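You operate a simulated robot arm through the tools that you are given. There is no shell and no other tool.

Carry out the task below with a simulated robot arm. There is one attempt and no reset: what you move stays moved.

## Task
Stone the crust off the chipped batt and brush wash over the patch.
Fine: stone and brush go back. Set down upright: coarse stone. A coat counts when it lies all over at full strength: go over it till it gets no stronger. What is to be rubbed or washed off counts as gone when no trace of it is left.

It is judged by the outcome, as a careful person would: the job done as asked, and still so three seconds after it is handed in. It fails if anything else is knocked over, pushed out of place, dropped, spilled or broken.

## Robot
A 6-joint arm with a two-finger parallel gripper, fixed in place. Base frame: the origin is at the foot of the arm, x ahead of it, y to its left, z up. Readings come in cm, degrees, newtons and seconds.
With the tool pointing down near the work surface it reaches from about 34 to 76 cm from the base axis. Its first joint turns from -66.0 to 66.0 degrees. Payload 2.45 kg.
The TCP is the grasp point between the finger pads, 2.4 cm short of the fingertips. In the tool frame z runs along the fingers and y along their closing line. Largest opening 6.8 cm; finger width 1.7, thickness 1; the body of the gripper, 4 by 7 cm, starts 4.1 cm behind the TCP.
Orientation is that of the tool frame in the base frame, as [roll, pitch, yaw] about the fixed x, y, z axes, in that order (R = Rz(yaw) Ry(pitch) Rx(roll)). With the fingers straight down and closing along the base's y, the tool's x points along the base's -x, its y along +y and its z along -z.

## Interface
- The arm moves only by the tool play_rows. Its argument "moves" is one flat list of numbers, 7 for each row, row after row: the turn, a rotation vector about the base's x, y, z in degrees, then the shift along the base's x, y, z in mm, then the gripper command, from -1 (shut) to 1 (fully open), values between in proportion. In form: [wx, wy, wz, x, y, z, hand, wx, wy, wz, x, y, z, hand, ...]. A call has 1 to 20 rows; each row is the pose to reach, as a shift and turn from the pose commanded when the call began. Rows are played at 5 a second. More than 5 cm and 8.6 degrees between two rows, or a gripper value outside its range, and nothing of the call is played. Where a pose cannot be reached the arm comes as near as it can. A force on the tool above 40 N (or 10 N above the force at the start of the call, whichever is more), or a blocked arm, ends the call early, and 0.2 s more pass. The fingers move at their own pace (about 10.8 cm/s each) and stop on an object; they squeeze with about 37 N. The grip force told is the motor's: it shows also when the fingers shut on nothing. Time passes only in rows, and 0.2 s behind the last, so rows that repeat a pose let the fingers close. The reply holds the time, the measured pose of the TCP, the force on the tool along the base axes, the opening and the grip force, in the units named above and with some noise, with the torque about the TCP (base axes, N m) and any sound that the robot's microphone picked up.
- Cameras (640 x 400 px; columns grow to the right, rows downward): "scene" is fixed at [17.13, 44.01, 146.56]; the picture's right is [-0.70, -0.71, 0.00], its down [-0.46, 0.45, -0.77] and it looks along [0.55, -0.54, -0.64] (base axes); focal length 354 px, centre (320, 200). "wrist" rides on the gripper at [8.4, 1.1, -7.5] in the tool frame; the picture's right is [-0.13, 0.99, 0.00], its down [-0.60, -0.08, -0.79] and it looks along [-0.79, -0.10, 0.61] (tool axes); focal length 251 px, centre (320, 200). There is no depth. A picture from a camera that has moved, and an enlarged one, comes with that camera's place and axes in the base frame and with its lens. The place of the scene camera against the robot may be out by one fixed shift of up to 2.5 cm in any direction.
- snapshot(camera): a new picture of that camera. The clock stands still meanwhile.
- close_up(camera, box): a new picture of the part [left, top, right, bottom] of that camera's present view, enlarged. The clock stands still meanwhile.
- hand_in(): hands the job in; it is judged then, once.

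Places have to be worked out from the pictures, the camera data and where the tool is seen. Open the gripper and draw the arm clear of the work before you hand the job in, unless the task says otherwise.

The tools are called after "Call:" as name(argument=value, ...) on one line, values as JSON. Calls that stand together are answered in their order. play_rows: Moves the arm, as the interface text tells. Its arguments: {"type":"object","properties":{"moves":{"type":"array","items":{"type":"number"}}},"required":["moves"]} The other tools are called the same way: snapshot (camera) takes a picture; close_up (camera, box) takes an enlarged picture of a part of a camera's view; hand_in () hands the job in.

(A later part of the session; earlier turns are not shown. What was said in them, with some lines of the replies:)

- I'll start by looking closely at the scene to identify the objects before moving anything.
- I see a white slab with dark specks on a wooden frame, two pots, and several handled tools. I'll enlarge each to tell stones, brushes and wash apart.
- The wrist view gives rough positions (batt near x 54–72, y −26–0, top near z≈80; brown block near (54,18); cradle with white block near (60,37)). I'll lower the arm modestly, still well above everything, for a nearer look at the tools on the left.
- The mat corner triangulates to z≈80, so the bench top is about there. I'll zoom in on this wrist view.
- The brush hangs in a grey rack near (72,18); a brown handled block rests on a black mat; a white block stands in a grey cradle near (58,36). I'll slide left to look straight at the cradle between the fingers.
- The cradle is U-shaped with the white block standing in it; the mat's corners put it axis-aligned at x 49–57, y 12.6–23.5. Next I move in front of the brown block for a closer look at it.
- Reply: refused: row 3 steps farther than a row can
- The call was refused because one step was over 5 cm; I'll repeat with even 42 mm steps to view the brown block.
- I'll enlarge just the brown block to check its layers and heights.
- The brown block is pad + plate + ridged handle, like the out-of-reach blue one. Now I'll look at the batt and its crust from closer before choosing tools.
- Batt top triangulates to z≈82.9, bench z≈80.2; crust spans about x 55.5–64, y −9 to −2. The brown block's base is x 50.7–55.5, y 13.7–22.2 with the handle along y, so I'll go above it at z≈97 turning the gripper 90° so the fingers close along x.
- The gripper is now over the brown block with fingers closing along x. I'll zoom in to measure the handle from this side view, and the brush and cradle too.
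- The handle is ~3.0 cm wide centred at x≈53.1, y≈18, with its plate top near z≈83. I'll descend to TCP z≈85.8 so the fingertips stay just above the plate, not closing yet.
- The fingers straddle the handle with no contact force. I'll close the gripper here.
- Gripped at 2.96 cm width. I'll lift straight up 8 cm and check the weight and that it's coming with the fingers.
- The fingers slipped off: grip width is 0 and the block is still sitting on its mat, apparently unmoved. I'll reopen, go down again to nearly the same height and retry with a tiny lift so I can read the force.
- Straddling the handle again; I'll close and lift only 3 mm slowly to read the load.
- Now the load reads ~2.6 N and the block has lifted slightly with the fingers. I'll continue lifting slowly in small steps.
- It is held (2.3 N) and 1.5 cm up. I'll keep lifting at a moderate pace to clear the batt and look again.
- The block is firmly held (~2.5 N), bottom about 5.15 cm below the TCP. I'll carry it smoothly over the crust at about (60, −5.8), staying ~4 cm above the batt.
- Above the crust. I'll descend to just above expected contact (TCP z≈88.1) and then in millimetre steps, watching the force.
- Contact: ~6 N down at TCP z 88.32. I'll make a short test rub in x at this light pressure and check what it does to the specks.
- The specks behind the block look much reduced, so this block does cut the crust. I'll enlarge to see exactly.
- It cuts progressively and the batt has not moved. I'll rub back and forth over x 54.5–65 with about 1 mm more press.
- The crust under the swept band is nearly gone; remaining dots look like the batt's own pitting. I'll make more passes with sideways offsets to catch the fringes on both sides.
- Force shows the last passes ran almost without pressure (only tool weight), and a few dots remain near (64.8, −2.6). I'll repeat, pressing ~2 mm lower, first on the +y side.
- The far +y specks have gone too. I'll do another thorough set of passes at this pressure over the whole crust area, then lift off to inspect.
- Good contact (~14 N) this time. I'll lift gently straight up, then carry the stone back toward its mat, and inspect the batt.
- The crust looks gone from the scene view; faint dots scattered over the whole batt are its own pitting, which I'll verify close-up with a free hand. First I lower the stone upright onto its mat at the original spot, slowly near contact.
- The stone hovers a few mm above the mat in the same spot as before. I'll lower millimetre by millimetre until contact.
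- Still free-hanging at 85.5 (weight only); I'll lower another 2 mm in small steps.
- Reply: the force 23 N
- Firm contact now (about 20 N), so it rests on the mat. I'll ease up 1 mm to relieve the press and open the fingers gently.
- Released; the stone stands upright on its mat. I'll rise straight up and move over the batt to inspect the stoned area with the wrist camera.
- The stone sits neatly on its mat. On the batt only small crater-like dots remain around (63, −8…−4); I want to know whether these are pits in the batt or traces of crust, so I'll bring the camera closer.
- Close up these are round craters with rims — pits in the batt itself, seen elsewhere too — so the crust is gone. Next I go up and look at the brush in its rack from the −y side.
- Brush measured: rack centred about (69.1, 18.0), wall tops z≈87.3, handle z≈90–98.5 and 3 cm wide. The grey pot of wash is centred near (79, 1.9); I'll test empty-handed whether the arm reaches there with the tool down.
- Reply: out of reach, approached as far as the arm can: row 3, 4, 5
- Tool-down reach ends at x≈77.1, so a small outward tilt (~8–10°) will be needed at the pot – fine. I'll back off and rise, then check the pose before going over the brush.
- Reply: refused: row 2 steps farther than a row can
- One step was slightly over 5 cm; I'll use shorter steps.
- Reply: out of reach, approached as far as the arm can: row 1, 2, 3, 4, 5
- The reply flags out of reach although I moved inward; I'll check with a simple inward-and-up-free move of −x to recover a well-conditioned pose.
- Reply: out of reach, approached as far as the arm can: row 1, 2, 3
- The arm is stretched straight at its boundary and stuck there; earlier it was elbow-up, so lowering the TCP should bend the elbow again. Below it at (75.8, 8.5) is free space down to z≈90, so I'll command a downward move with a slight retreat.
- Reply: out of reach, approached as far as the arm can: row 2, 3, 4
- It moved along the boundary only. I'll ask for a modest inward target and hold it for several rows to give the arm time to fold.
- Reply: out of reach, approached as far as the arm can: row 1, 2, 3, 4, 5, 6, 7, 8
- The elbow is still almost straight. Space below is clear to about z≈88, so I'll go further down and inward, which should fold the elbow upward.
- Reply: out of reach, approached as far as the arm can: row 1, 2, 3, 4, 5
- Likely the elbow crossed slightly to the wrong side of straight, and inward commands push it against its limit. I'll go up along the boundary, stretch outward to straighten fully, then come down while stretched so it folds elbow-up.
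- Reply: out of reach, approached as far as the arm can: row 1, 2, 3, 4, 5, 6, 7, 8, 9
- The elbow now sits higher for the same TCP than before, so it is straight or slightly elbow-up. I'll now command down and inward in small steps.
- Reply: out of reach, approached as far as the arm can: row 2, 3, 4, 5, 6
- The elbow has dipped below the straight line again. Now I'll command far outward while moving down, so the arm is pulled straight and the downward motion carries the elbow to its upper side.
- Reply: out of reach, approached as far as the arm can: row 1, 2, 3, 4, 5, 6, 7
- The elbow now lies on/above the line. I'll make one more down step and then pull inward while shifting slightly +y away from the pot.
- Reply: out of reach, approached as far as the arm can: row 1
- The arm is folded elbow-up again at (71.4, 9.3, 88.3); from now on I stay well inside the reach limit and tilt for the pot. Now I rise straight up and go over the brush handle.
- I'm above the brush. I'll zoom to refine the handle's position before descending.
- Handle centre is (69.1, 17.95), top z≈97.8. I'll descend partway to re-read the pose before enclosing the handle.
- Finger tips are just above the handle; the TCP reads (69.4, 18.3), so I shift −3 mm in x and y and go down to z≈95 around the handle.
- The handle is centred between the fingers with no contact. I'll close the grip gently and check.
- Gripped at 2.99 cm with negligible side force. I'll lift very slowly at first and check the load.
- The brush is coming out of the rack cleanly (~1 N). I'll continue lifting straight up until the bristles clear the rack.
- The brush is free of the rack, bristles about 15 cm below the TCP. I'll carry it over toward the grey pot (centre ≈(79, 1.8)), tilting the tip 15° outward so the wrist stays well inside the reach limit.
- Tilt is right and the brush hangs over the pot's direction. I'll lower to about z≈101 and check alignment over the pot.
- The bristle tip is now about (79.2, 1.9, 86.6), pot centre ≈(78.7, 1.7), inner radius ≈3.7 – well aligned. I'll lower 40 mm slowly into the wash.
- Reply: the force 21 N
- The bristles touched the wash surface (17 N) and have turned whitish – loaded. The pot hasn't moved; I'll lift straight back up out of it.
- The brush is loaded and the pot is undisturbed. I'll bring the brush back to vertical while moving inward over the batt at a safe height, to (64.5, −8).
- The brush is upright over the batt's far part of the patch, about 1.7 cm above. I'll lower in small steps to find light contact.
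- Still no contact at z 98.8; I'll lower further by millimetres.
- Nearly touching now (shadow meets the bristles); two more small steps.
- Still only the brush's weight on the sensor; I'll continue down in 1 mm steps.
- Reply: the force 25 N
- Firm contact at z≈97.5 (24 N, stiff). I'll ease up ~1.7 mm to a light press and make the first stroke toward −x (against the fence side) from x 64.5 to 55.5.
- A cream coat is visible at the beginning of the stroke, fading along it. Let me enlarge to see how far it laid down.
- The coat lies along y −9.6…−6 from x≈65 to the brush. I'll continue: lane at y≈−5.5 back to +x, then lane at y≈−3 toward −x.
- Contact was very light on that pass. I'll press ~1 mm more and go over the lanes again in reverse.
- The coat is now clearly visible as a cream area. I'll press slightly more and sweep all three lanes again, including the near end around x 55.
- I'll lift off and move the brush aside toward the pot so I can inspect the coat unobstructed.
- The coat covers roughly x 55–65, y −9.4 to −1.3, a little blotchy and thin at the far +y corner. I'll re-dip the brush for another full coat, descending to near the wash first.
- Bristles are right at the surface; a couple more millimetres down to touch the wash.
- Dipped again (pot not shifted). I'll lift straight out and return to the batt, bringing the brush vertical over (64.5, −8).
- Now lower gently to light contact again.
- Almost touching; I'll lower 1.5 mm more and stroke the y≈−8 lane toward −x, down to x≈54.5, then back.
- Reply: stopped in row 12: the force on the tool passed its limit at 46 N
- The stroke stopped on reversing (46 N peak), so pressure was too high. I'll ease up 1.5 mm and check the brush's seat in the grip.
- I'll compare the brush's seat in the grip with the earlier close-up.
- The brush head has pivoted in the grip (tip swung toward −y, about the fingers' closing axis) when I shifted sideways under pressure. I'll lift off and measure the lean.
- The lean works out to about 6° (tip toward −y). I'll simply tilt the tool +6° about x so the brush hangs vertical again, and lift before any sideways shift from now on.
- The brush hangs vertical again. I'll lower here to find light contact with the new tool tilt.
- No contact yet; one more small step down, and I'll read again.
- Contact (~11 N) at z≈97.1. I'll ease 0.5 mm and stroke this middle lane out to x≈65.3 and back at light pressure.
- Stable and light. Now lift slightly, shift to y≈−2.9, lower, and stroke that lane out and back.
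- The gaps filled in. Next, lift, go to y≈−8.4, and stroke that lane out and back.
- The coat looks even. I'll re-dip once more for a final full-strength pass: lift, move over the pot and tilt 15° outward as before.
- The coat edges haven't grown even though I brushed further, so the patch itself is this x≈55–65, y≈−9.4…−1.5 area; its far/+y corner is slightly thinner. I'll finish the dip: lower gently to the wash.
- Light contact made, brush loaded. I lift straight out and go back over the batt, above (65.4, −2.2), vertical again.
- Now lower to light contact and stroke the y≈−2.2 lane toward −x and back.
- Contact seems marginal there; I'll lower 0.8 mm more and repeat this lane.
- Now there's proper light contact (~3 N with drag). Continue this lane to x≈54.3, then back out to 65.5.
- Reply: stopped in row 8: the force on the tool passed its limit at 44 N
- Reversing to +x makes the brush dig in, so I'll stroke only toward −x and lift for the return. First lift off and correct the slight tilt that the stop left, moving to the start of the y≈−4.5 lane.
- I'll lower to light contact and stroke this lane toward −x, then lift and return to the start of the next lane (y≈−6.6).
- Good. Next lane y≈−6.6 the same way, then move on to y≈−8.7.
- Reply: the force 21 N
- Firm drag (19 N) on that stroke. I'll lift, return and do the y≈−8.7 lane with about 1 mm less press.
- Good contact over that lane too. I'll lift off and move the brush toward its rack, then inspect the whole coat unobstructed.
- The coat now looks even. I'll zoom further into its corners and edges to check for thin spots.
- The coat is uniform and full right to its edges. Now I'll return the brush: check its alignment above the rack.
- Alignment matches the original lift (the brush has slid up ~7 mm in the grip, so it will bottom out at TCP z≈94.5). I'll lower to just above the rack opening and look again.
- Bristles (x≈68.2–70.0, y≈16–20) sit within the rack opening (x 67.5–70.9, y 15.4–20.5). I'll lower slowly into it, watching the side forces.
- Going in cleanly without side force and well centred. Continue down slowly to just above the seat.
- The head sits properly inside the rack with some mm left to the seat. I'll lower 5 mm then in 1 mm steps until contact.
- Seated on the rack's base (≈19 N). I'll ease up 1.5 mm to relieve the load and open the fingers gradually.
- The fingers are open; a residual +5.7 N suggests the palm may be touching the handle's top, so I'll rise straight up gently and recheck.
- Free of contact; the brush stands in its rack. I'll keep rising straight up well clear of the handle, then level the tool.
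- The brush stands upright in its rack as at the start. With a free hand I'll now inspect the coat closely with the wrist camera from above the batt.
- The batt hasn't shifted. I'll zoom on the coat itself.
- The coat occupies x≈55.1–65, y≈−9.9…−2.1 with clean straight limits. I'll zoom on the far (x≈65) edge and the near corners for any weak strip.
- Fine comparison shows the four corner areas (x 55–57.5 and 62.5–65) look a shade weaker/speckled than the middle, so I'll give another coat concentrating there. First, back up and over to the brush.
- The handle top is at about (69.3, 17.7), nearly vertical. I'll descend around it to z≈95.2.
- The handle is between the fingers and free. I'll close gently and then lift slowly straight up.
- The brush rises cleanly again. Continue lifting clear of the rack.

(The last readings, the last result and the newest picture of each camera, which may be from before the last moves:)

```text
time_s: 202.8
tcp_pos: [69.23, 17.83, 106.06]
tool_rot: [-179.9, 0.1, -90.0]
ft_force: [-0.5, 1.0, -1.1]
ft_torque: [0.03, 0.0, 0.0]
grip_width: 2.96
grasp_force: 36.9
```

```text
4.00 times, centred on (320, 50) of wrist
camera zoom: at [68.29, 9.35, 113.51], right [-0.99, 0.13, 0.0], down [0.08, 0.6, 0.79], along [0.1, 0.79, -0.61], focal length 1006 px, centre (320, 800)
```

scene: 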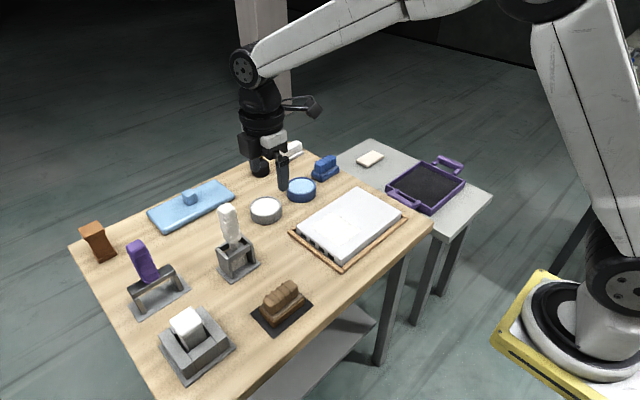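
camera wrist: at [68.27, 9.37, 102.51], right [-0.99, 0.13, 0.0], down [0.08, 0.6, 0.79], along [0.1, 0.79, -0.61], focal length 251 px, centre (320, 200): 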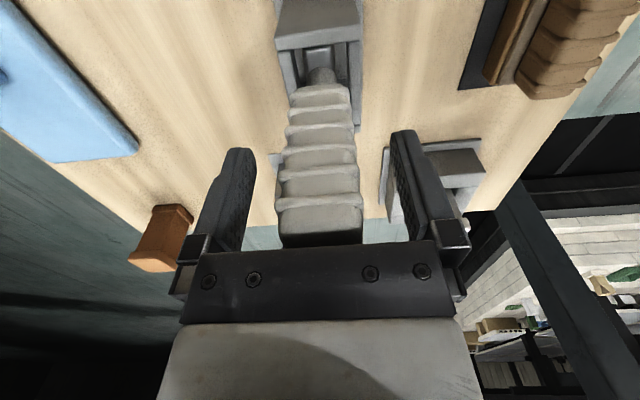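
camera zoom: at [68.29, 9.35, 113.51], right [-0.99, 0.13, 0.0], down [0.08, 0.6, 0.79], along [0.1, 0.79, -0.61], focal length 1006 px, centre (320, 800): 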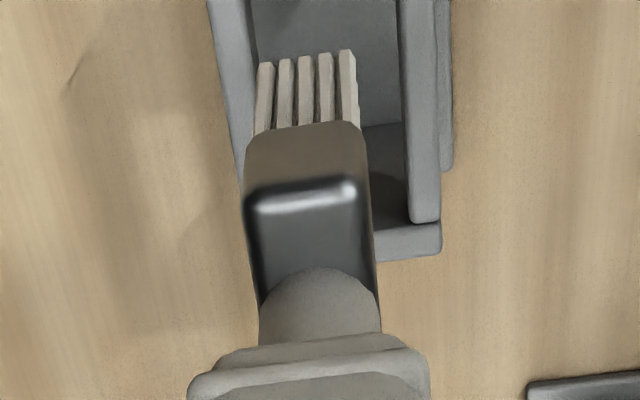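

The brush is straight in the grip this time. I'll take it over the pot with the 15° outward tilt, as before.

Call:
play_rows(moves=[0, 0, 0, 1, -8, 5, -1, 0, 0, 0, 5, -25, 12, -1, 0, -2, 0, 10, -45, 18, -1, 0, -4, 0, 16, -65, 20, -1, 0, -6, 0, 22, -85, 20, -1, 0, -8, 0, 28, -105, 20, -1, 0, -10, 0, 35, -122, 20, -1, 0, -12, 0, 42, -138, 20, -1, 0, -14, 0, 50, -152, 20, -1, 0, -15, 0, 55, -159, 15, -1, 0, -15, 0, 57, -161, 0, -1, 0, -15, 0, 57, -161, -25, -1, 0, -15, 0, 57, -161, -50, -1, 0, -15, 0, 57, -161, -70, -1, 0, -15, 0, 57, -161, -80, -1, 0, -15, 0, 57, -161, -80, -1])

Call:
close_up(camera="scene", box=[220, 140, 330, 240])

```text
time_s: 206.2
tcp_pos: [75.05, 1.9, 98.1]
tool_rot: [-165.0, 0.0, -90.0]
ft_force: [-0.2, 0.2, -0.6]
ft_torque: [0.04, 0.02, -0.04]
grip_width: 2.97
grasp_force: 36.5
```

```text
4.00 times, centred on (275, 190) of scene
camera zoom: at [17.13, 44.01, 146.56], right [-0.7, -0.71, 0.0], down [-0.46, 0.45, -0.77], along [0.55, -0.54, -0.64], focal length 1414 px, centre (500, 240)
```

zoom: 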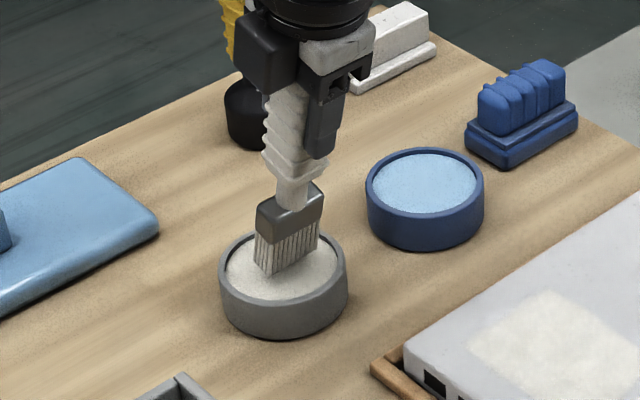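

Just above the wash; lower the last millimetres.

Call:
play_rows(moves=[0, 0, 0, 0, 0, -3, -1, 0, 0, 0, 0, 0, -5, -1, 0, 0, 0, 0, 0, -6.5, -1, 0, 0, 0, 0, 0, -6.5, -1])

```text
time_s: 207.2
tcp_pos: [74.88, 1.68, 97.42]
tool_rot: [-165.0, 0.2, -89.8]
ft_force: [-0.5, 0.4, -1.2]
ft_torque: [0.03, 0.02, 0.02]
grip_width: 2.96
grasp_force: 36.9
```

Call:
play_rows(moves=[0, 0, 0, 0, 0, -1, -1, 0, 0, 0, 0, 0, -2, -1, 0, 0, 0, 0, 0, -2.5, -1, 0, 0, 0, 0, 0, -2.5, -1])

Call:
close_up(camera="scene", box=[220, 140, 330, 240])

```text
time_s: 208.2
tcp_pos: [74.89, 1.71, 97.29]
tool_rot: [-165.0, 0.1, -89.8]
ft_force: [0.0, 0.1, -1.1]
ft_torque: [-0.02, 0.01, 0.01]
grip_width: 2.98
grasp_force: 36.7
```

```text
4.00 times, centred on (275, 190) of scene
camera zoom: at [17.13, 44.01, 146.56], right [-0.7, -0.71, 0.0], down [-0.46, 0.45, -0.77], along [0.55, -0.54, -0.64], focal length 1414 px, centre (500, 240)
```

zoom: 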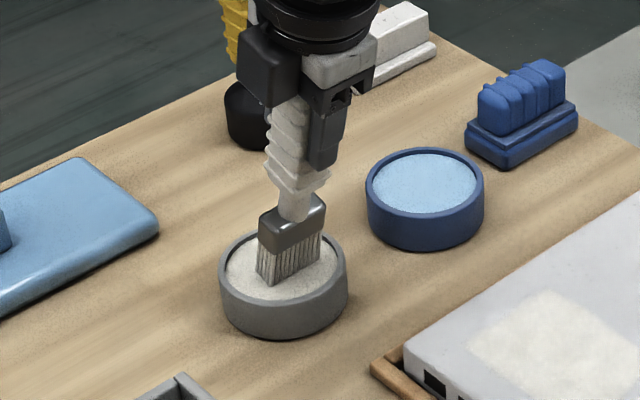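

Call:
play_rows(moves=[0, 0, 0, 0, 0, -1, -1, 0, 0, 0, 0, 0, -2, -1, 0, 0, 0, 0, 0, -2, -1])

```text
time_s: 209.0
tcp_pos: [74.91, 1.71, 97.32]
tool_rot: [-164.7, 0.1, -89.8]
ft_force: [-8.4, -0.6, 15.8]
ft_torque: [-0.13, 0.89, -0.03]
grip_width: 2.95
grasp_force: 36.7
```

Dipped (contact 17 N). Lift straight out and return over the batt to (65.8, −3.4), vertical.

Call:
play_rows(moves=[0, 0, 0, 0, 0, 3, -1, 0, 0, 0, 0, 0, 8, -1, 0, 0, 0, 0, 0, 18, -1, 0, 0, 0, 0, 0, 35, -1, 0, 0, 0, 0, 0, 55, -1, 0, 0, 0, 0, 0, 75, -1, 0, 2, 0, -5, -2, 88, -1, 0, 4, 0, -14, -7, 92, -1, 0, 6, 0, -26, -14, 92, -1, 0, 8, 0, -40, -22, 92, -1, 0, 10, 0, -54, -31, 92, -1, 0, 12, 0, -68, -40, 90, -1, 0, 14, 0, -81, -47, 84, -1, 0, 15, 0, -90, -51, 72, -1, 0, 15, 0, -91, -51, 55, -1, 0, 15, 0, -91, -51, 38, -1, 0, 15, 0, -91, -51, 24, -1, 0, 15, 0, -91, -51, 24, -1])

Call:
close_up(camera="scene", box=[280, 170, 430, 275])

```text
time_s: 212.8
tcp_pos: [65.89, -3.17, 99.27]
tool_rot: [-179.9, 0.1, -89.9]
ft_force: [1.1, -0.3, -1.5]
ft_torque: [0.01, 0.03, 0.03]
grip_width: 2.97
grasp_force: 37.1
```

```text
3.81 times, centred on (355, 222) of scene
camera zoom: at [17.13, 44.01, 146.56], right [-0.7, -0.71, 0.0], down [-0.46, 0.45, -0.77], along [0.55, -0.54, -0.64], focal length 1346 px, centre (187, 114)
```

zoom: 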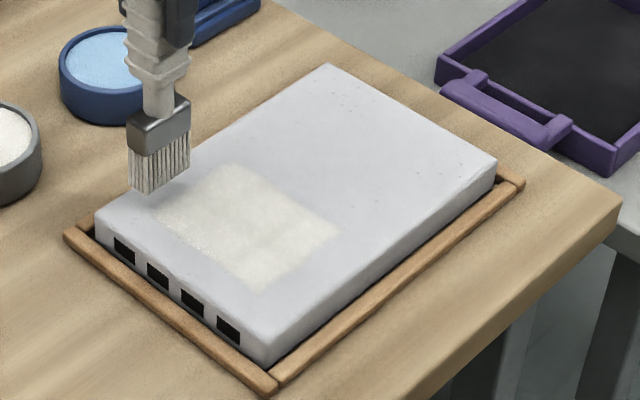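

Lower to near contact and read the force.

Call:
play_rows(moves=[0, 0, 0, 0, 0, -9, -1, 0, 0, 0, 0, 0, -15, -1, 0, 0, 0, 0, 0, -18, -1, 0, 0, 0, 0, 0, -19.5, -1, 0, 0, 0, 0, 0, -19.5, -1])

```text
time_s: 214.0
tcp_pos: [65.91, -2.99, 97.6]
tool_rot: [179.9, 0.0, -89.8]
ft_force: [0.2, 0.3, -1.4]
ft_torque: [-0.02, 0.0, -0.02]
grip_width: 2.99
grasp_force: 37.3
```

Call:
play_rows(moves=[0, 0, 0, 0, 0, -1, -1, 0, 0, 0, 0, 0, -2, -1, 0, 0, 0, 0, 0, -2, -1])

```text
time_s: 214.8
tcp_pos: [65.88, -3.29, 97.32]
tool_rot: [180.0, 0.1, -89.9]
ft_force: [-0.8, 0.4, -1.7]
ft_torque: [-0.01, 0.02, -0.04]
grip_width: 2.96
grasp_force: 36.6
```

Lower 1.5 mm more and start the stroke to feel contact.

Call:
play_rows(moves=[0, 0, 0, 0, 0, -1, -1, 0, 0, 0, 0, 0, -1.8, -1, 0, 0, 0, -8, 0, -1.8, -1, 0, 0, 0, -16, 0, -1.8, -1])

```text
time_s: 215.8
tcp_pos: [64.52, -3.19, 97.34]
tool_rot: [-179.6, 0.1, -89.9]
ft_force: [7.3, 1.0, 9.0]
ft_torque: [0.06, -0.95, 0.0]
grip_width: 2.98
grasp_force: 37.3
```

Good contact (~10 N). Continue this stroke through to x≈54.2, lift, return, and repeat it once.

Call:
play_rows(moves=[0, 0, 0, -12, 0, 0, -1, 0, 0, 0, -24, 0, 0, -1, 0, 0, 0, -36, 0, 0, -1, 0, 0, 0, -48, 0, 0, -1, 0, 0, 0, -60, 0, 0, -1, 0, 0, 0, -72, 0, 0, -1, 0, 0, 0, -84, 0, 0, -1, 0, 0, 0, -96, 0, 0, -1, 0, 0, 0, -102, 0, 0, -1, 0, 0, 0, -104, 0, 5, -1, 0, 0, 0, -100, 0, 13, -1, 0, 0, 0, -60, 2, 13, -1, 0, 0, 0, -20, 4, 13, -1, 0, 0, 0, 15, 5, 13, -1, 0, 0, 0, 15, 5, 6, -1, 0, 0, 0, 15, 5, 0.5, -1])

Call:
close_up(camera="scene", box=[280, 170, 430, 275])

```text
time_s: 219.2
tcp_pos: [65.73, -2.82, 97.31]
tool_rot: [180.0, 0.1, -89.9]
ft_force: [-1.0, -0.4, 5.5]
ft_torque: [0.01, 0.32, 0.0]
grip_width: 2.99
grasp_force: 36.4
```

```text
3.81 times, centred on (355, 222) of scene
camera zoom: at [17.11, 44.01, 146.57], right [-0.7, -0.71, 0.0], down [-0.46, 0.45, -0.77], along [0.55, -0.54, -0.64], focal length 1346 px, centre (187, 114)
```

zoom: 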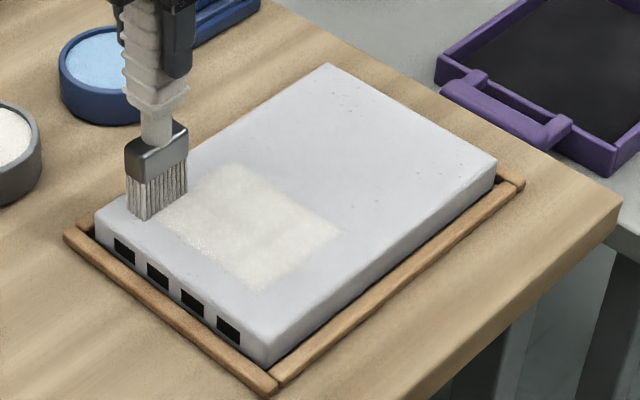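

In contact again; stroke this lane (y≈−2.8) through, then lift and go to the start of the y≈−8.6 lane.

Call:
play_rows(moves=[0, 0, 0, -12, 0, 0, -1, 0, 0, 0, -25, 0, 0, -1, 0, 0, 0, -38, 0, 0, -1, 0, 0, 0, -51, 0, 0, -1, 0, 0, 0, -64, 0, 0, -1, 0, 0, 0, -77, 0, 0, -1, 0, 0, 0, -90, 0, 0, -1, 0, 0, 0, -103, 0, 0, -1, 0, 0, 0, -114, 0, 0, -1, 0, 0, 0, -116, 0, 5, -1, 0, 0, 0, -112, -5, 14, -1, 0, 0, 0, -75, -20, 14, -1, 0, 0, 0, -35, -38, 14, -1, 0, 0, 0, 0, -56, 14, -1, 0, 0, 0, 2, -57, 7, -1, 0, 0, 0, 2, -57, 0.8, -1, 0, 0, 0, 2, -57, 0.8, -1])

Call:
close_up(camera="scene", box=[280, 170, 430, 275])

```text
time_s: 222.8
tcp_pos: [65.93, -8.43, 97.24]
tool_rot: [-179.9, 0.2, -89.9]
ft_force: [0.5, -1.1, -0.4]
ft_torque: [-0.03, -0.05, 0.05]
grip_width: 2.98
grasp_force: 37.1
```

```text
3.81 times, centred on (355, 222) of scene
camera zoom: at [17.13, 44.01, 146.56], right [-0.7, -0.71, 0.0], down [-0.46, 0.45, -0.77], along [0.55, -0.54, -0.64], focal length 1346 px, centre (187, 114)
```

zoom: 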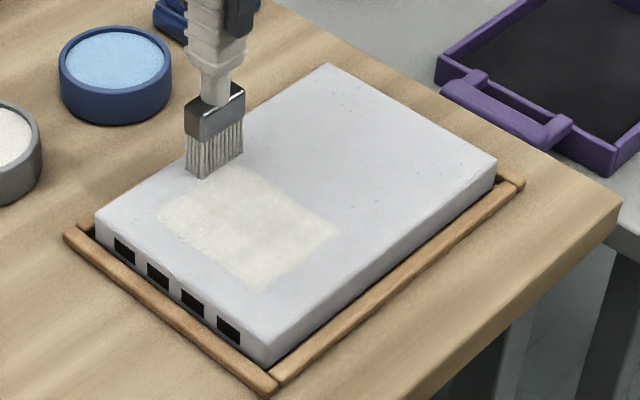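

Almost in contact; lower ~1 mm and stroke the y≈−8.4 lane through, then lift, return and lower for a repeat.

Call:
play_rows(moves=[0, 0, 0, 0, 0, -1.1, -1, 0, 0, 0, -12, 0, -1.1, -1, 0, 0, 0, -25, 0, -1.1, -1, 0, 0, 0, -38, 0, -1.1, -1, 0, 0, 0, -51, 0, -1.1, -1, 0, 0, 0, -64, 0, -1.1, -1, 0, 0, 0, -77, 0, -1.1, -1, 0, 0, 0, -90, 0, -1.1, -1, 0, 0, 0, -103, 0, -1.1, -1, 0, 0, 0, -116, 0, -1.1, -1, 0, 0, 0, -118, 0, 4, -1, 0, 0, 0, -114, -2, 13, -1, 0, 0, 0, -75, -4, 13, -1, 0, 0, 0, -35, -4, 13, -1, 0, 0, 0, 0, -4, 13, -1, 0, 0, 0, 2, -4, 6, -1, 0, 0, 0, 2, -4, -1, -1, 0, 0, 0, 2, -4, -1, -1])

Call:
close_up(camera="scene", box=[280, 170, 430, 275])

```text
time_s: 226.6
tcp_pos: [66.05, -8.83, 97.36]
tool_rot: [180.0, 0.0, -89.9]
ft_force: [-4.3, 0.1, 5.7]
ft_torque: [0.06, 0.45, -0.02]
grip_width: 2.96
grasp_force: 36.3
```

```text
3.81 times, centred on (355, 222) of scene
camera zoom: at [17.11, 44.02, 146.57], right [-0.7, -0.71, 0.0], down [-0.46, 0.45, -0.77], along [0.55, -0.54, -0.64], focal length 1346 px, centre (187, 114)
```

zoom: 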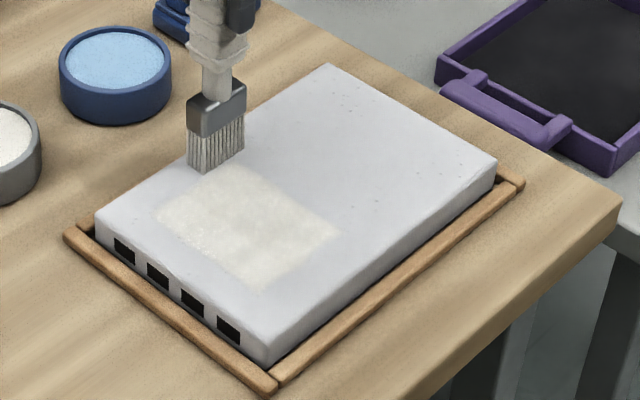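

Contact at the start again (~7 N); stroke y≈−8.8 through, then move to the middle lane y≈−5.8.

Call:
play_rows(moves=[0, 0, 0, -12, 0, 0, -1, 0, 0, 0, -25, 0, 0, -1, 0, 0, 0, -38, 0, 0, -1, 0, 0, 0, -51, 0, 0, -1, 0, 0, 0, -64, 0, 0, -1, 0, 0, 0, -77, 0, 0, -1, 0, 0, 0, -90, 0, 0, -1, 0, 0, 0, -103, 0, 0, -1, 0, 0, 0, -116, 0, 0, -1, 0, 0, 0, -119, 0, 5, -1, 0, 0, 0, -114, 5, 14, -1, 0, 0, 0, -75, 15, 14, -1, 0, 0, 0, -35, 24, 14, -1, 0, 0, 0, 0, 30, 14, -1, 0, 0, 0, 0, 30, 7, -1, 0, 0, 0, 0, 30, 0.3, -1, 0, 0, 0, 0, 30, 0.3, -1])

Call:
close_up(camera="scene", box=[280, 170, 430, 275])

```text
time_s: 230.2
tcp_pos: [66.21, -5.84, 97.33]
tool_rot: [-179.9, 0.1, -90.0]
ft_force: [-5.2, 2.2, 13.9]
ft_torque: [0.15, 0.68, -0.05]
grip_width: 2.95
grasp_force: 37.0
```

```text
3.81 times, centred on (355, 222) of scene
camera zoom: at [17.09, 44.02, 146.57], right [-0.7, -0.71, 0.0], down [-0.46, 0.45, -0.77], along [0.55, -0.54, -0.64], focal length 1346 px, centre (187, 114)
```

zoom: 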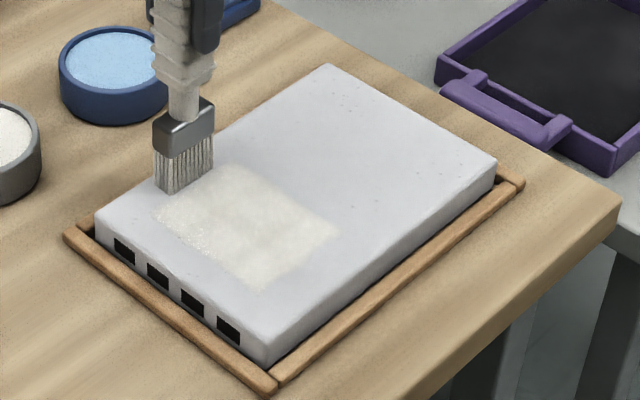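

Firm contact; I'll ease half a millimetre and stroke the middle lane through, then lift and move off toward the rack.

Call:
play_rows(moves=[0, 0, 0, 0, 0, 0.5, -1, 0, 0, 0, -12, 0, 0.5, -1, 0, 0, 0, -25, 0, 0.5, -1, 0, 0, 0, -38, 0, 0.5, -1, 0, 0, 0, -51, 0, 0.5, -1, 0, 0, 0, -64, 0, 0.5, -1, 0, 0, 0, -77, 0, 0.5, -1, 0, 0, 0, -90, 0, 0.5, -1, 0, 0, 0, -103, 0, 0.5, -1, 0, 0, 0, -117, 0, 0.5, -1, 0, 0, 0, -119, 0, 5, -1, 0, 0, 0, -119, 0, 20, -1, 0, 0, 0, -116, 5, 45, -1, 0, 0, 0, -105, 20, 70, -1, 0, 0, 0, -90, 45, 88, -1, 0, 0, 0, -70, 85, 95, -1, 0, 0, 0, -45, 125, 95, -1, 0, 0, 0, -20, 165, 95, -1, 0, 0, 0, 5, 205, 95, -1, 0, 0, 0, 25, 232, 95, -1])

Call:
close_up(camera="scene", box=[280, 170, 430, 275])

Call:
close_up(camera="scene", box=[300, 200, 380, 250])

Call:
close_up(camera="wrist", box=[240, 0, 400, 100])

```text
time_s: 234.4
tcp_pos: [68.45, 17.38, 106.79]
tool_rot: [-180.0, 0.1, -89.9]
ft_force: [0.6, -0.8, -2.4]
ft_torque: [-0.03, -0.01, 0.0]
grip_width: 2.96
grasp_force: 36.9
```

```text
3.81 times, centred on (355, 222) of scene
camera zoom: at [17.13, 44.01, 146.56], right [-0.7, -0.71, 0.0], down [-0.46, 0.45, -0.77], along [0.55, -0.54, -0.64], focal length 1346 px, centre (187, 114)
```

zoom: 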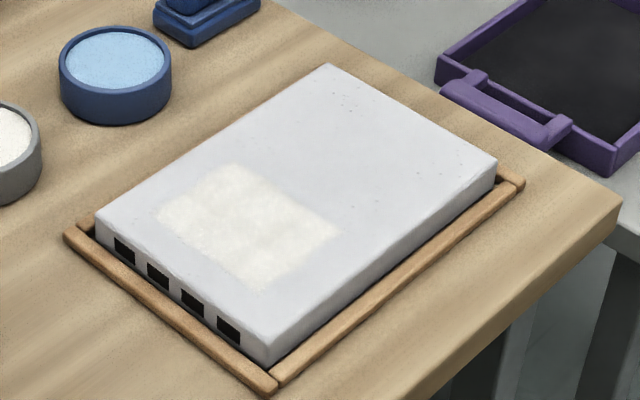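

```text
8.00 times, centred on (340, 225) of scene
camera zoom: at [17.13, 44.01, 146.56], right [-0.7, -0.71, 0.0], down [-0.46, 0.45, -0.77], along [0.55, -0.54, -0.64], focal length 2828 px, centre (160, 0)
```

zoom: 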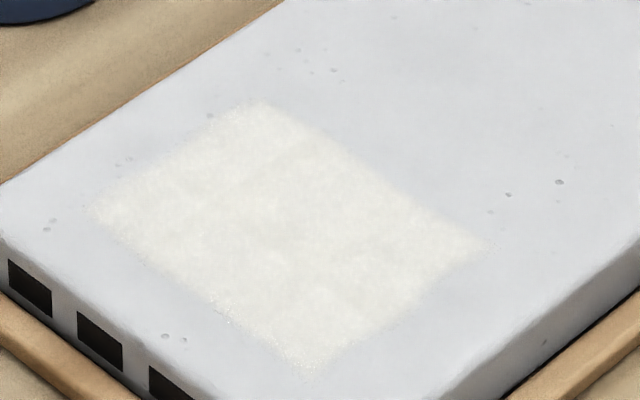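

```text
4.00 times, centred on (320, 50) of wrist
camera zoom: at [67.53, 8.85, 114.22], right [-0.99, 0.13, 0.0], down [0.08, 0.6, 0.79], along [0.1, 0.79, -0.61], focal length 1006 px, centre (320, 800)
```

zoom: 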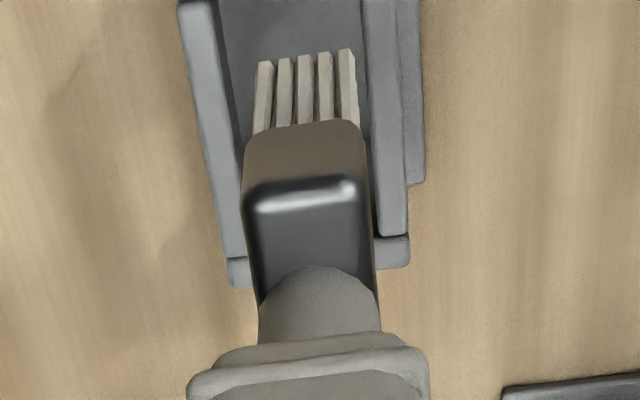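

The coat looks the same as before this extra coat. I'll take the same three enlarged views as earlier to compare.

Call:
close_up(camera="scene", box=[308, 212, 340, 232])

Call:
close_up(camera="scene", box=[325, 228, 357, 248])

Call:
close_up(camera="scene", box=[335, 215, 367, 235])

```text
16.00 times, centred on (324, 222) of scene
camera zoom: at [17.13, 44.01, 146.56], right [-0.7, -0.71, 0.0], down [-0.46, 0.45, -0.77], along [0.55, -0.54, -0.64], focal length 5655 px, centre (256, -152)
```

zoom: 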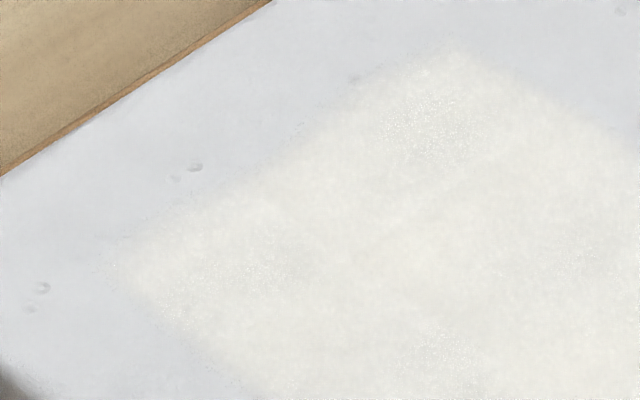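

```text
16.00 times, centred on (341, 238) of scene
camera zoom: at [17.13, 44.01, 146.56], right [-0.7, -0.71, 0.0], down [-0.46, 0.45, -0.77], along [0.55, -0.54, -0.64], focal length 5655 px, centre (-16, -408)
```

zoom: 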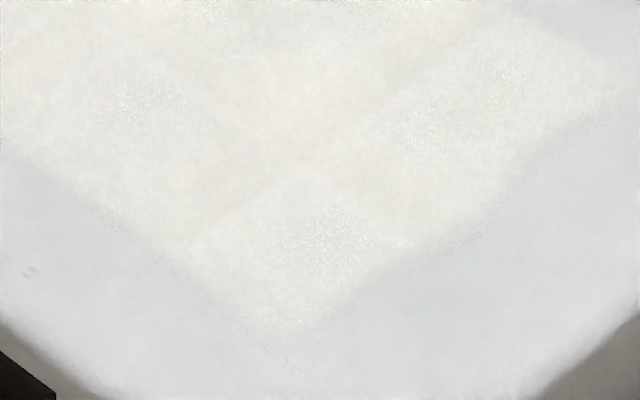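

```text
16.00 times, centred on (351, 225) of scene
camera zoom: at [17.13, 44.01, 146.56], right [-0.7, -0.71, 0.0], down [-0.46, 0.45, -0.77], along [0.55, -0.54, -0.64], focal length 5655 px, centre (-176, -200)
```

zoom: 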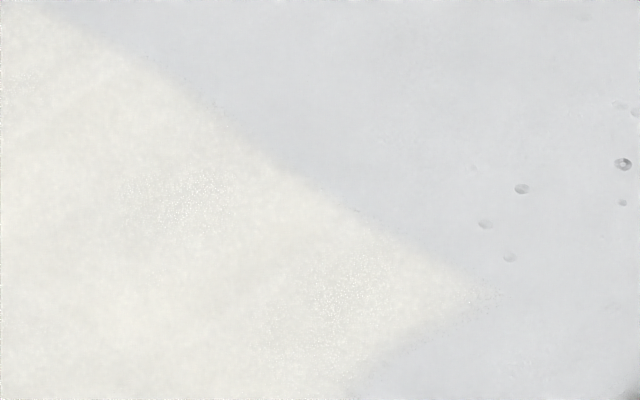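

Identical to the earlier views – the coat gets no stronger, so it is at full strength. Now I return the brush: align over the rack at (69.2, 18.0) and lower to just above its opening.

Call:
play_rows(moves=[0, 0, 0, 4, 3, 0, -1, 0, 0, 0, 7, 6, -5, -1, 0, 0, 0, 7, 6, -20, -1, 0, 0, 0, 7, 6, -35, -1, 0, 0, 0, 7, 6, -43, -1, 0, 0, 0, 7, 6, -43, -1])

Call:
close_up(camera="scene", box=[195, 180, 285, 290])

Call:
close_up(camera="wrist", box=[240, 0, 400, 100])

```text
time_s: 235.8
tcp_pos: [69.4, 17.88, 102.41]
tool_rot: [-179.9, 0.1, -89.9]
ft_force: [0.9, 0.5, -1.2]
ft_torque: [-0.02, 0.01, -0.01]
grip_width: 2.96
grasp_force: 37.0
```

```text
3.64 times, centred on (240, 235) of scene
camera zoom: at [17.13, 44.01, 146.56], right [-0.7, -0.71, 0.0], down [-0.46, 0.45, -0.77], along [0.55, -0.54, -0.64], focal length 1285 px, centre (611, 73)
```

zoom: 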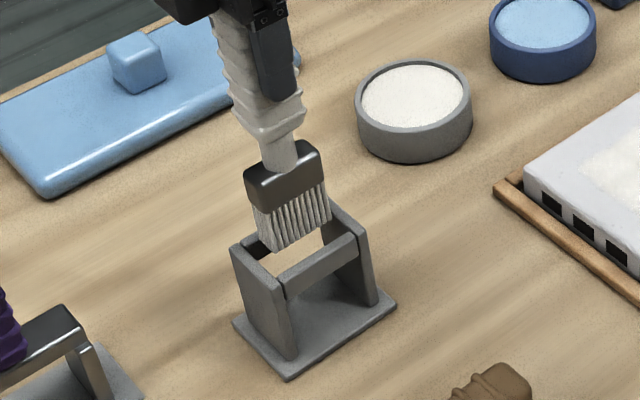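

```text
4.00 times, centred on (320, 50) of wrist
camera zoom: at [68.38, 9.36, 109.82], right [-0.99, 0.13, 0.0], down [0.08, 0.6, 0.79], along [0.1, 0.79, -0.61], focal length 1006 px, centre (320, 800)
```

zoom: 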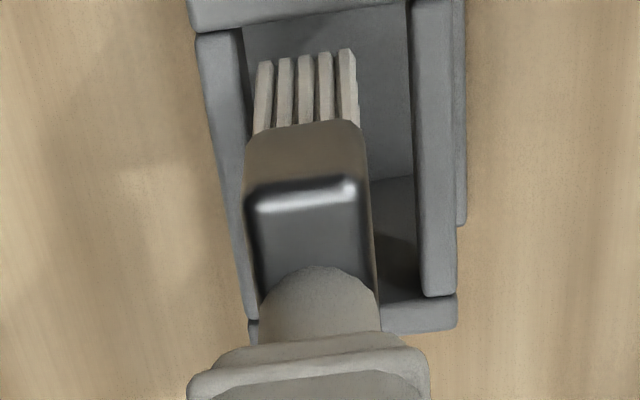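

Brush pose in the grip is unchanged from when I lifted it out. Bars' inner edges are x≈67.5–70.8 and bristles x≈68.6–70.4, so I shift −2 mm in x and lower in.

Call:
play_rows(moves=[0, 0, 0, -2, 0.5, -3, -1, 0, 0, 0, -2, 0.5, -9, -1, 0, 0, 0, -2, 0.5, -16, -1, 0, 0, 0, -2, 0.5, -23, -1, 0, 0, 0, -2, 0.5, -30, -1, 0, 0, 0, -2, 0.5, -37, -1, 0, 0, 0, -2, 0.5, -37, -1])

Call:
close_up(camera="scene", box=[195, 180, 285, 290])

Call:
close_up(camera="wrist", box=[240, 0, 400, 100])

```text
time_s: 237.4
tcp_pos: [69.17, 17.85, 98.7]
tool_rot: [-180.0, 0.1, -89.9]
ft_force: [0.2, 0.1, -1.2]
ft_torque: [0.03, 0.02, 0.0]
grip_width: 2.97
grasp_force: 37.4
```

```text
3.64 times, centred on (240, 235) of scene
camera zoom: at [17.13, 44.01, 146.56], right [-0.7, -0.71, 0.0], down [-0.46, 0.45, -0.77], along [0.55, -0.54, -0.64], focal length 1285 px, centre (611, 73)
```

zoom: 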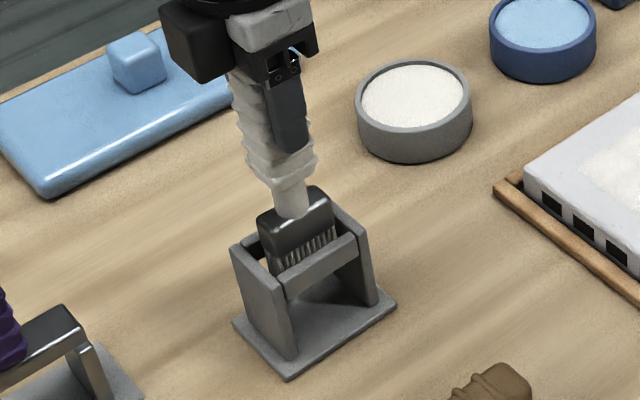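

```text
4.00 times, centred on (320, 50) of wrist
camera zoom: at [68.17, 9.37, 106.14], right [-0.99, 0.13, 0.0], down [0.08, 0.6, 0.79], along [0.1, 0.79, -0.61], focal length 1006 px, centre (320, 800)
```

zoom: 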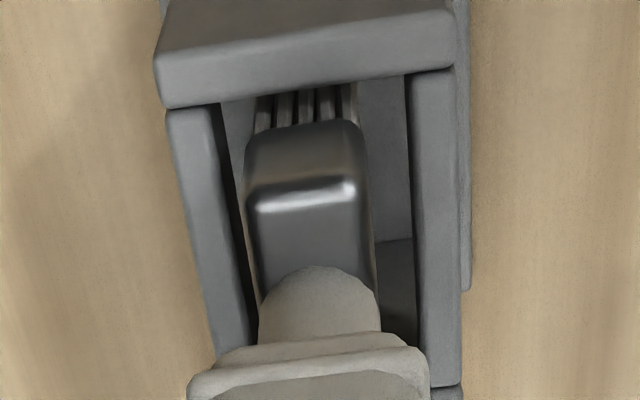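

Sliding in centred with no side force. Continue down to near the seat.

Call:
play_rows(moves=[0, 0, 0, -0.5, 0.5, -6, -1, 0, 0, 0, -0.5, 0.5, -12, -1, 0, 0, 0, -0.5, 0.5, -18, -1, 0, 0, 0, -0.5, 0.5, -24, -1, 0, 0, 0, -0.5, 0.5, -30, -1, 0, 0, 0, -0.5, 0.5, -33, -1, 0, 0, 0, -0.5, 0.5, -33, -1])

```text
time_s: 239.0
tcp_pos: [69.16, 17.96, 95.35]
tool_rot: [-180.0, 0.2, -89.9]
ft_force: [0.0, 1.1, -0.7]
ft_torque: [-0.01, -0.03, 0.02]
grip_width: 2.96
grasp_force: 37.0
```

Call:
play_rows(moves=[0, 0, 0, 0, 0, -1, -1, 0, 0, 0, 0, 0, -2, -1, 0, 0, 0, 0, 0, -3, -1, 0, 0, 0, 0, 0, -3, -1])

```text
time_s: 240.0
tcp_pos: [69.06, 18.01, 95.21]
tool_rot: [-180.0, 0.1, -89.9]
ft_force: [0.2, 1.1, -1.2]
ft_torque: [0.01, -0.02, 0.0]
grip_width: 2.97
grasp_force: 36.6
```

Call:
play_rows(moves=[0, 0, 0, 0, 0, -1, -1, 0, 0, 0, 0, 0, -2, -1, 0, 0, 0, 0, 0, -2, -1])

Call:
close_up(camera="scene", box=[195, 180, 285, 290])

```text
time_s: 240.8
tcp_pos: [69.11, 17.98, 95.11]
tool_rot: [-179.8, 0.1, -89.8]
ft_force: [-4.9, -4.0, 14.9]
ft_torque: [-0.65, 0.74, -0.03]
grip_width: 2.97
grasp_force: 37.1
```

```text
3.64 times, centred on (240, 235) of scene
camera zoom: at [17.08, 43.99, 146.58], right [-0.7, -0.71, 0.0], down [-0.46, 0.45, -0.77], along [0.55, -0.54, -0.64], focal length 1285 px, centre (611, 73)
```

zoom: 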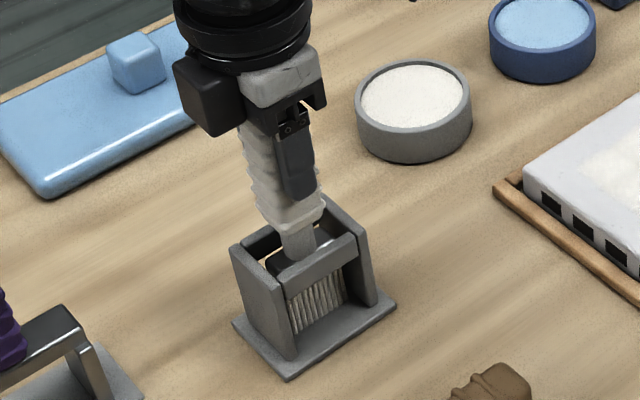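

The brush is seated (≈16 N). I'll ease up 1.5 mm and open gradually.

Call:
play_rows(moves=[0, 0, 0, 0, 0, 0.8, -1, 0, 0, 0, 0, 0, 1.5, -1, 0, 0, 0, 0, 0, 1.5, -0.05, 0, 0, 0, 0, 0, 1.5, 0.2, 0, 0, 0, 0, 0, 1.5, 0.6, 0, 0, 0, 0, 0, 1.5, 1, 0, 0, 0, 0, 0, 1.5, 1])

Call:
close_up(camera="scene", box=[195, 180, 285, 290])

```text
time_s: 242.4
tcp_pos: [69.08, 18.05, 95.06]
tool_rot: [180.0, 0.2, -89.9]
ft_force: [-0.4, 0.5, 0.1]
ft_torque: [-0.03, -0.01, -0.03]
grip_width: 6.82
grasp_force: 0.1
```

```text
3.64 times, centred on (240, 235) of scene
camera zoom: at [17.13, 44.01, 146.56], right [-0.7, -0.71, 0.0], down [-0.46, 0.45, -0.77], along [0.55, -0.54, -0.64], focal length 1285 px, centre (611, 73)
```

zoom: 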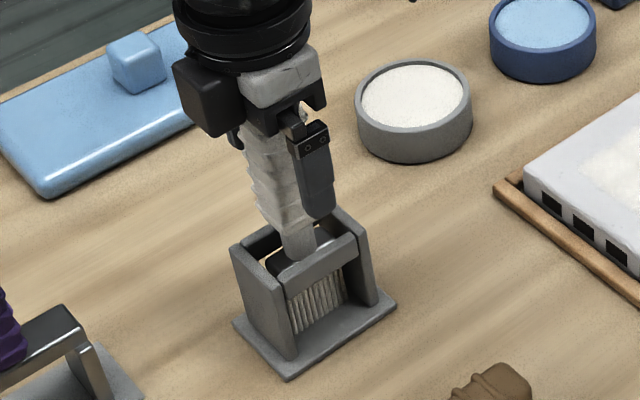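

Released without contact. I'll rise straight up well above the handle, then draw the arm back and clear of the bench.

Call:
play_rows(moves=[0, 0, 0, 0, 0, 8, 1, 0, 0, 0, 0, 0, 25, 1, 0, 0, 0, 0, 0, 50, 1, 0, 0, 0, 0, 0, 80, 1, 0, 0, 0, 0, 0, 110, 1, 0, 0, 0, -10, 0, 145, 1, 0, 0, 0, -35, 0, 175, 1, 0, 0, 0, -75, 0, 195, 1, 0, 0, 0, -120, 0, 205, 1, 0, 0, 0, -165, 0, 210, 1, 0, 0, 0, -210, 0, 210, 1, 0, 0, 0, -250, 0, 210, 1, 0, 0, 0, -280, 0, 210, 1, 0, 0, 0, -280, 0, 210, 1])

Call:
snapshot(camera="scene")

Call:
close_up(camera="scene", box=[60, 200, 320, 390])

Call:
close_up(camera="scene", box=[240, 120, 480, 280])

```text
time_s: 245.4
tcp_pos: [41.18, 18.06, 116.12]
tool_rot: [180.0, 0.1, -89.8]
ft_force: [-0.3, 0.1, -1.0]
ft_torque: [-0.03, 0.0, 0.02]
grip_width: 6.79
grasp_force: 0.1
```

```text
taken
```

scene: 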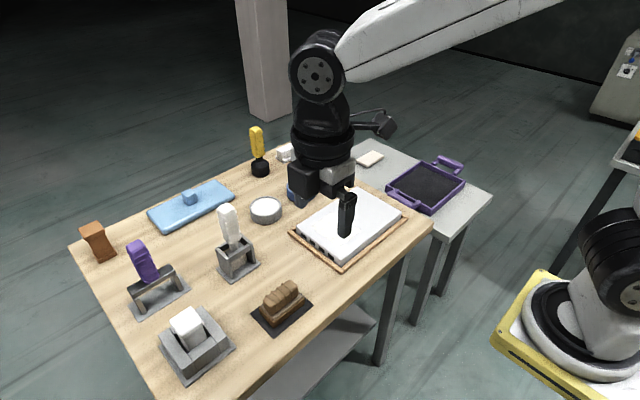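

```text
2.11 times, centred on (190, 295) of scene
camera zoom: at [17.13, 44.01, 146.56], right [-0.7, -0.71, 0.0], down [-0.46, 0.45, -0.77], along [0.55, -0.54, -0.64], focal length 744 px, centre (594, 0)
```

zoom: 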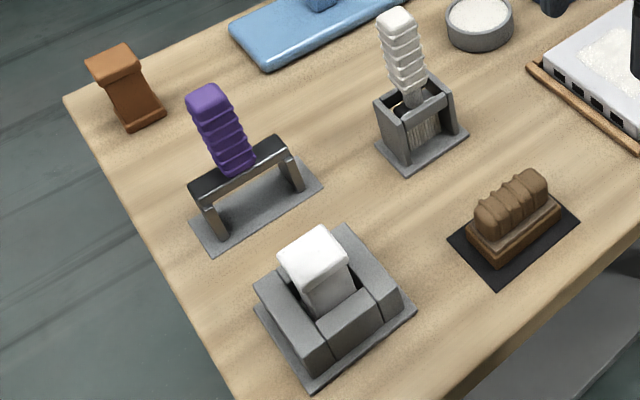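

```text
2.50 times, centred on (360, 200) of scene
camera zoom: at [17.13, 44.01, 146.56], right [-0.7, -0.71, 0.0], down [-0.46, 0.45, -0.77], along [0.55, -0.54, -0.64], focal length 884 px, centre (220, 200)
```

zoom: 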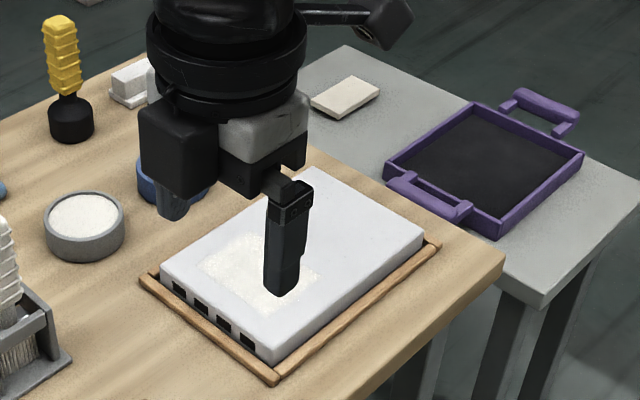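

Everything stands where it began: brush in its rack, brown stone upright on its mat, cradle and pots undisturbed. I'll swing the arm a little further aside for one unobstructed final look at the batt.

Call:
play_rows(moves=[0, 0, 0, -5, 40, 10, 1, 0, 0, 0, -10, 80, 20, 1, 0, 0, 0, -15, 120, 30, 1, 0, 0, 0, -15, 150, 30, 1, 0, 0, 0, -15, 150, 30, 1])

Call:
close_up(camera="scene", box=[240, 120, 480, 280])

Call:
close_up(camera="scene", box=[280, 170, 430, 275])

Call:
snapshot(camera="scene")

```text
time_s: 246.6
tcp_pos: [39.64, 32.98, 119.06]
tool_rot: [179.9, 0.1, -89.9]
ft_force: [-0.3, -0.3, 0.1]
ft_torque: [-0.02, 0.0, -0.02]
grip_width: 6.82
grasp_force: 0.1
```

```text
2.50 times, centred on (360, 200) of scene
camera zoom: at [17.13, 44.01, 146.56], right [-0.7, -0.71, 0.0], down [-0.46, 0.45, -0.77], along [0.55, -0.54, -0.64], focal length 884 px, centre (220, 200)
```

zoom: 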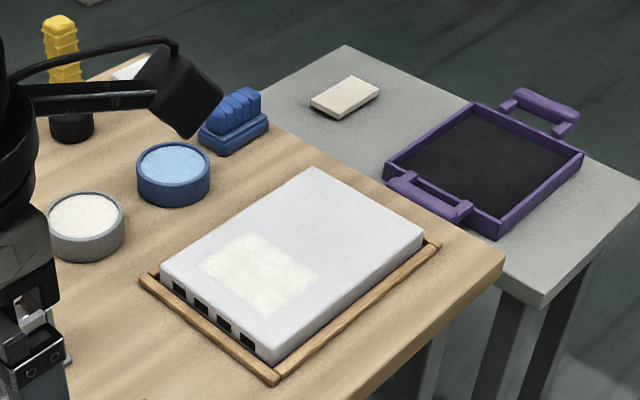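

```text
3.81 times, centred on (355, 222) of scene
camera zoom: at [17.13, 44.01, 146.56], right [-0.7, -0.71, 0.0], down [-0.46, 0.45, -0.77], along [0.55, -0.54, -0.64], focal length 1346 px, centre (187, 114)
```

zoom: 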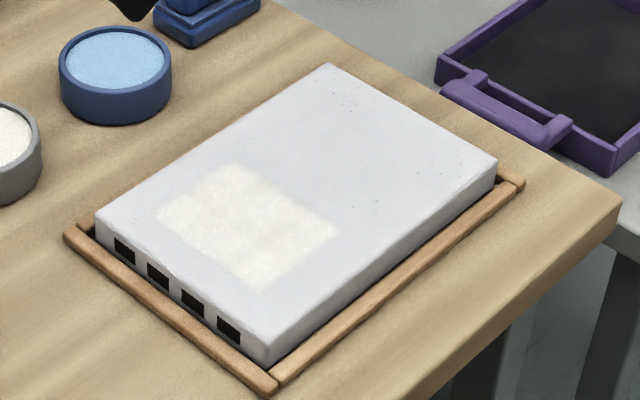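

```text
taken
```

scene: 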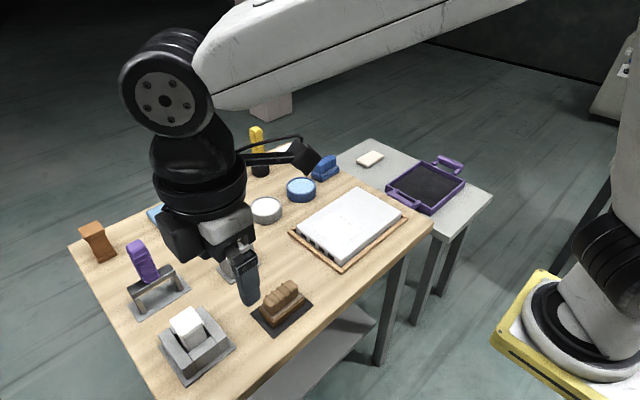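

The batt is in place, the crust is gone, the coat is even over the whole patch, the stone is upright on its mat, the brush is in its rack, and the gripper is open and clear. Handing in.

Call:
hand_in()

```text
The job is handed in.
```

I stoned the crust off the chipped batt and brushed a full coat of white wash over the patch. The job is handed in.

- **Crust:** I rubbed it off with the brown handled block from the black mat. No tool was labelled as the coarse stone; I took this block to be it, and it cut the crust away. Close up, only round pits were left in the surface. I took these to be the batt's own, since similar ones show elsewhere on it.
- **Wash:** I used the white-handled brush and the white wash in the grey pot. The coat covers about 10 by 8 cm. A last coat after re-dipping made no visible difference, so I judged it full strength.
- **Stone and brush:** The brown block stands upright on its mat, and the brush is back in its rack.
- **White block in the grey cradle:** I took this to be the fine stone and did not use it.

**Slips along the way:**
- The block slipped out of the grip on my first lift. It stayed on its mat.
- Two brush strokes stopped early on high force, and the brush twisted slightly in the grip. I corrected for that before carrying on.

In the last pictures nothing else looked moved or spilled.
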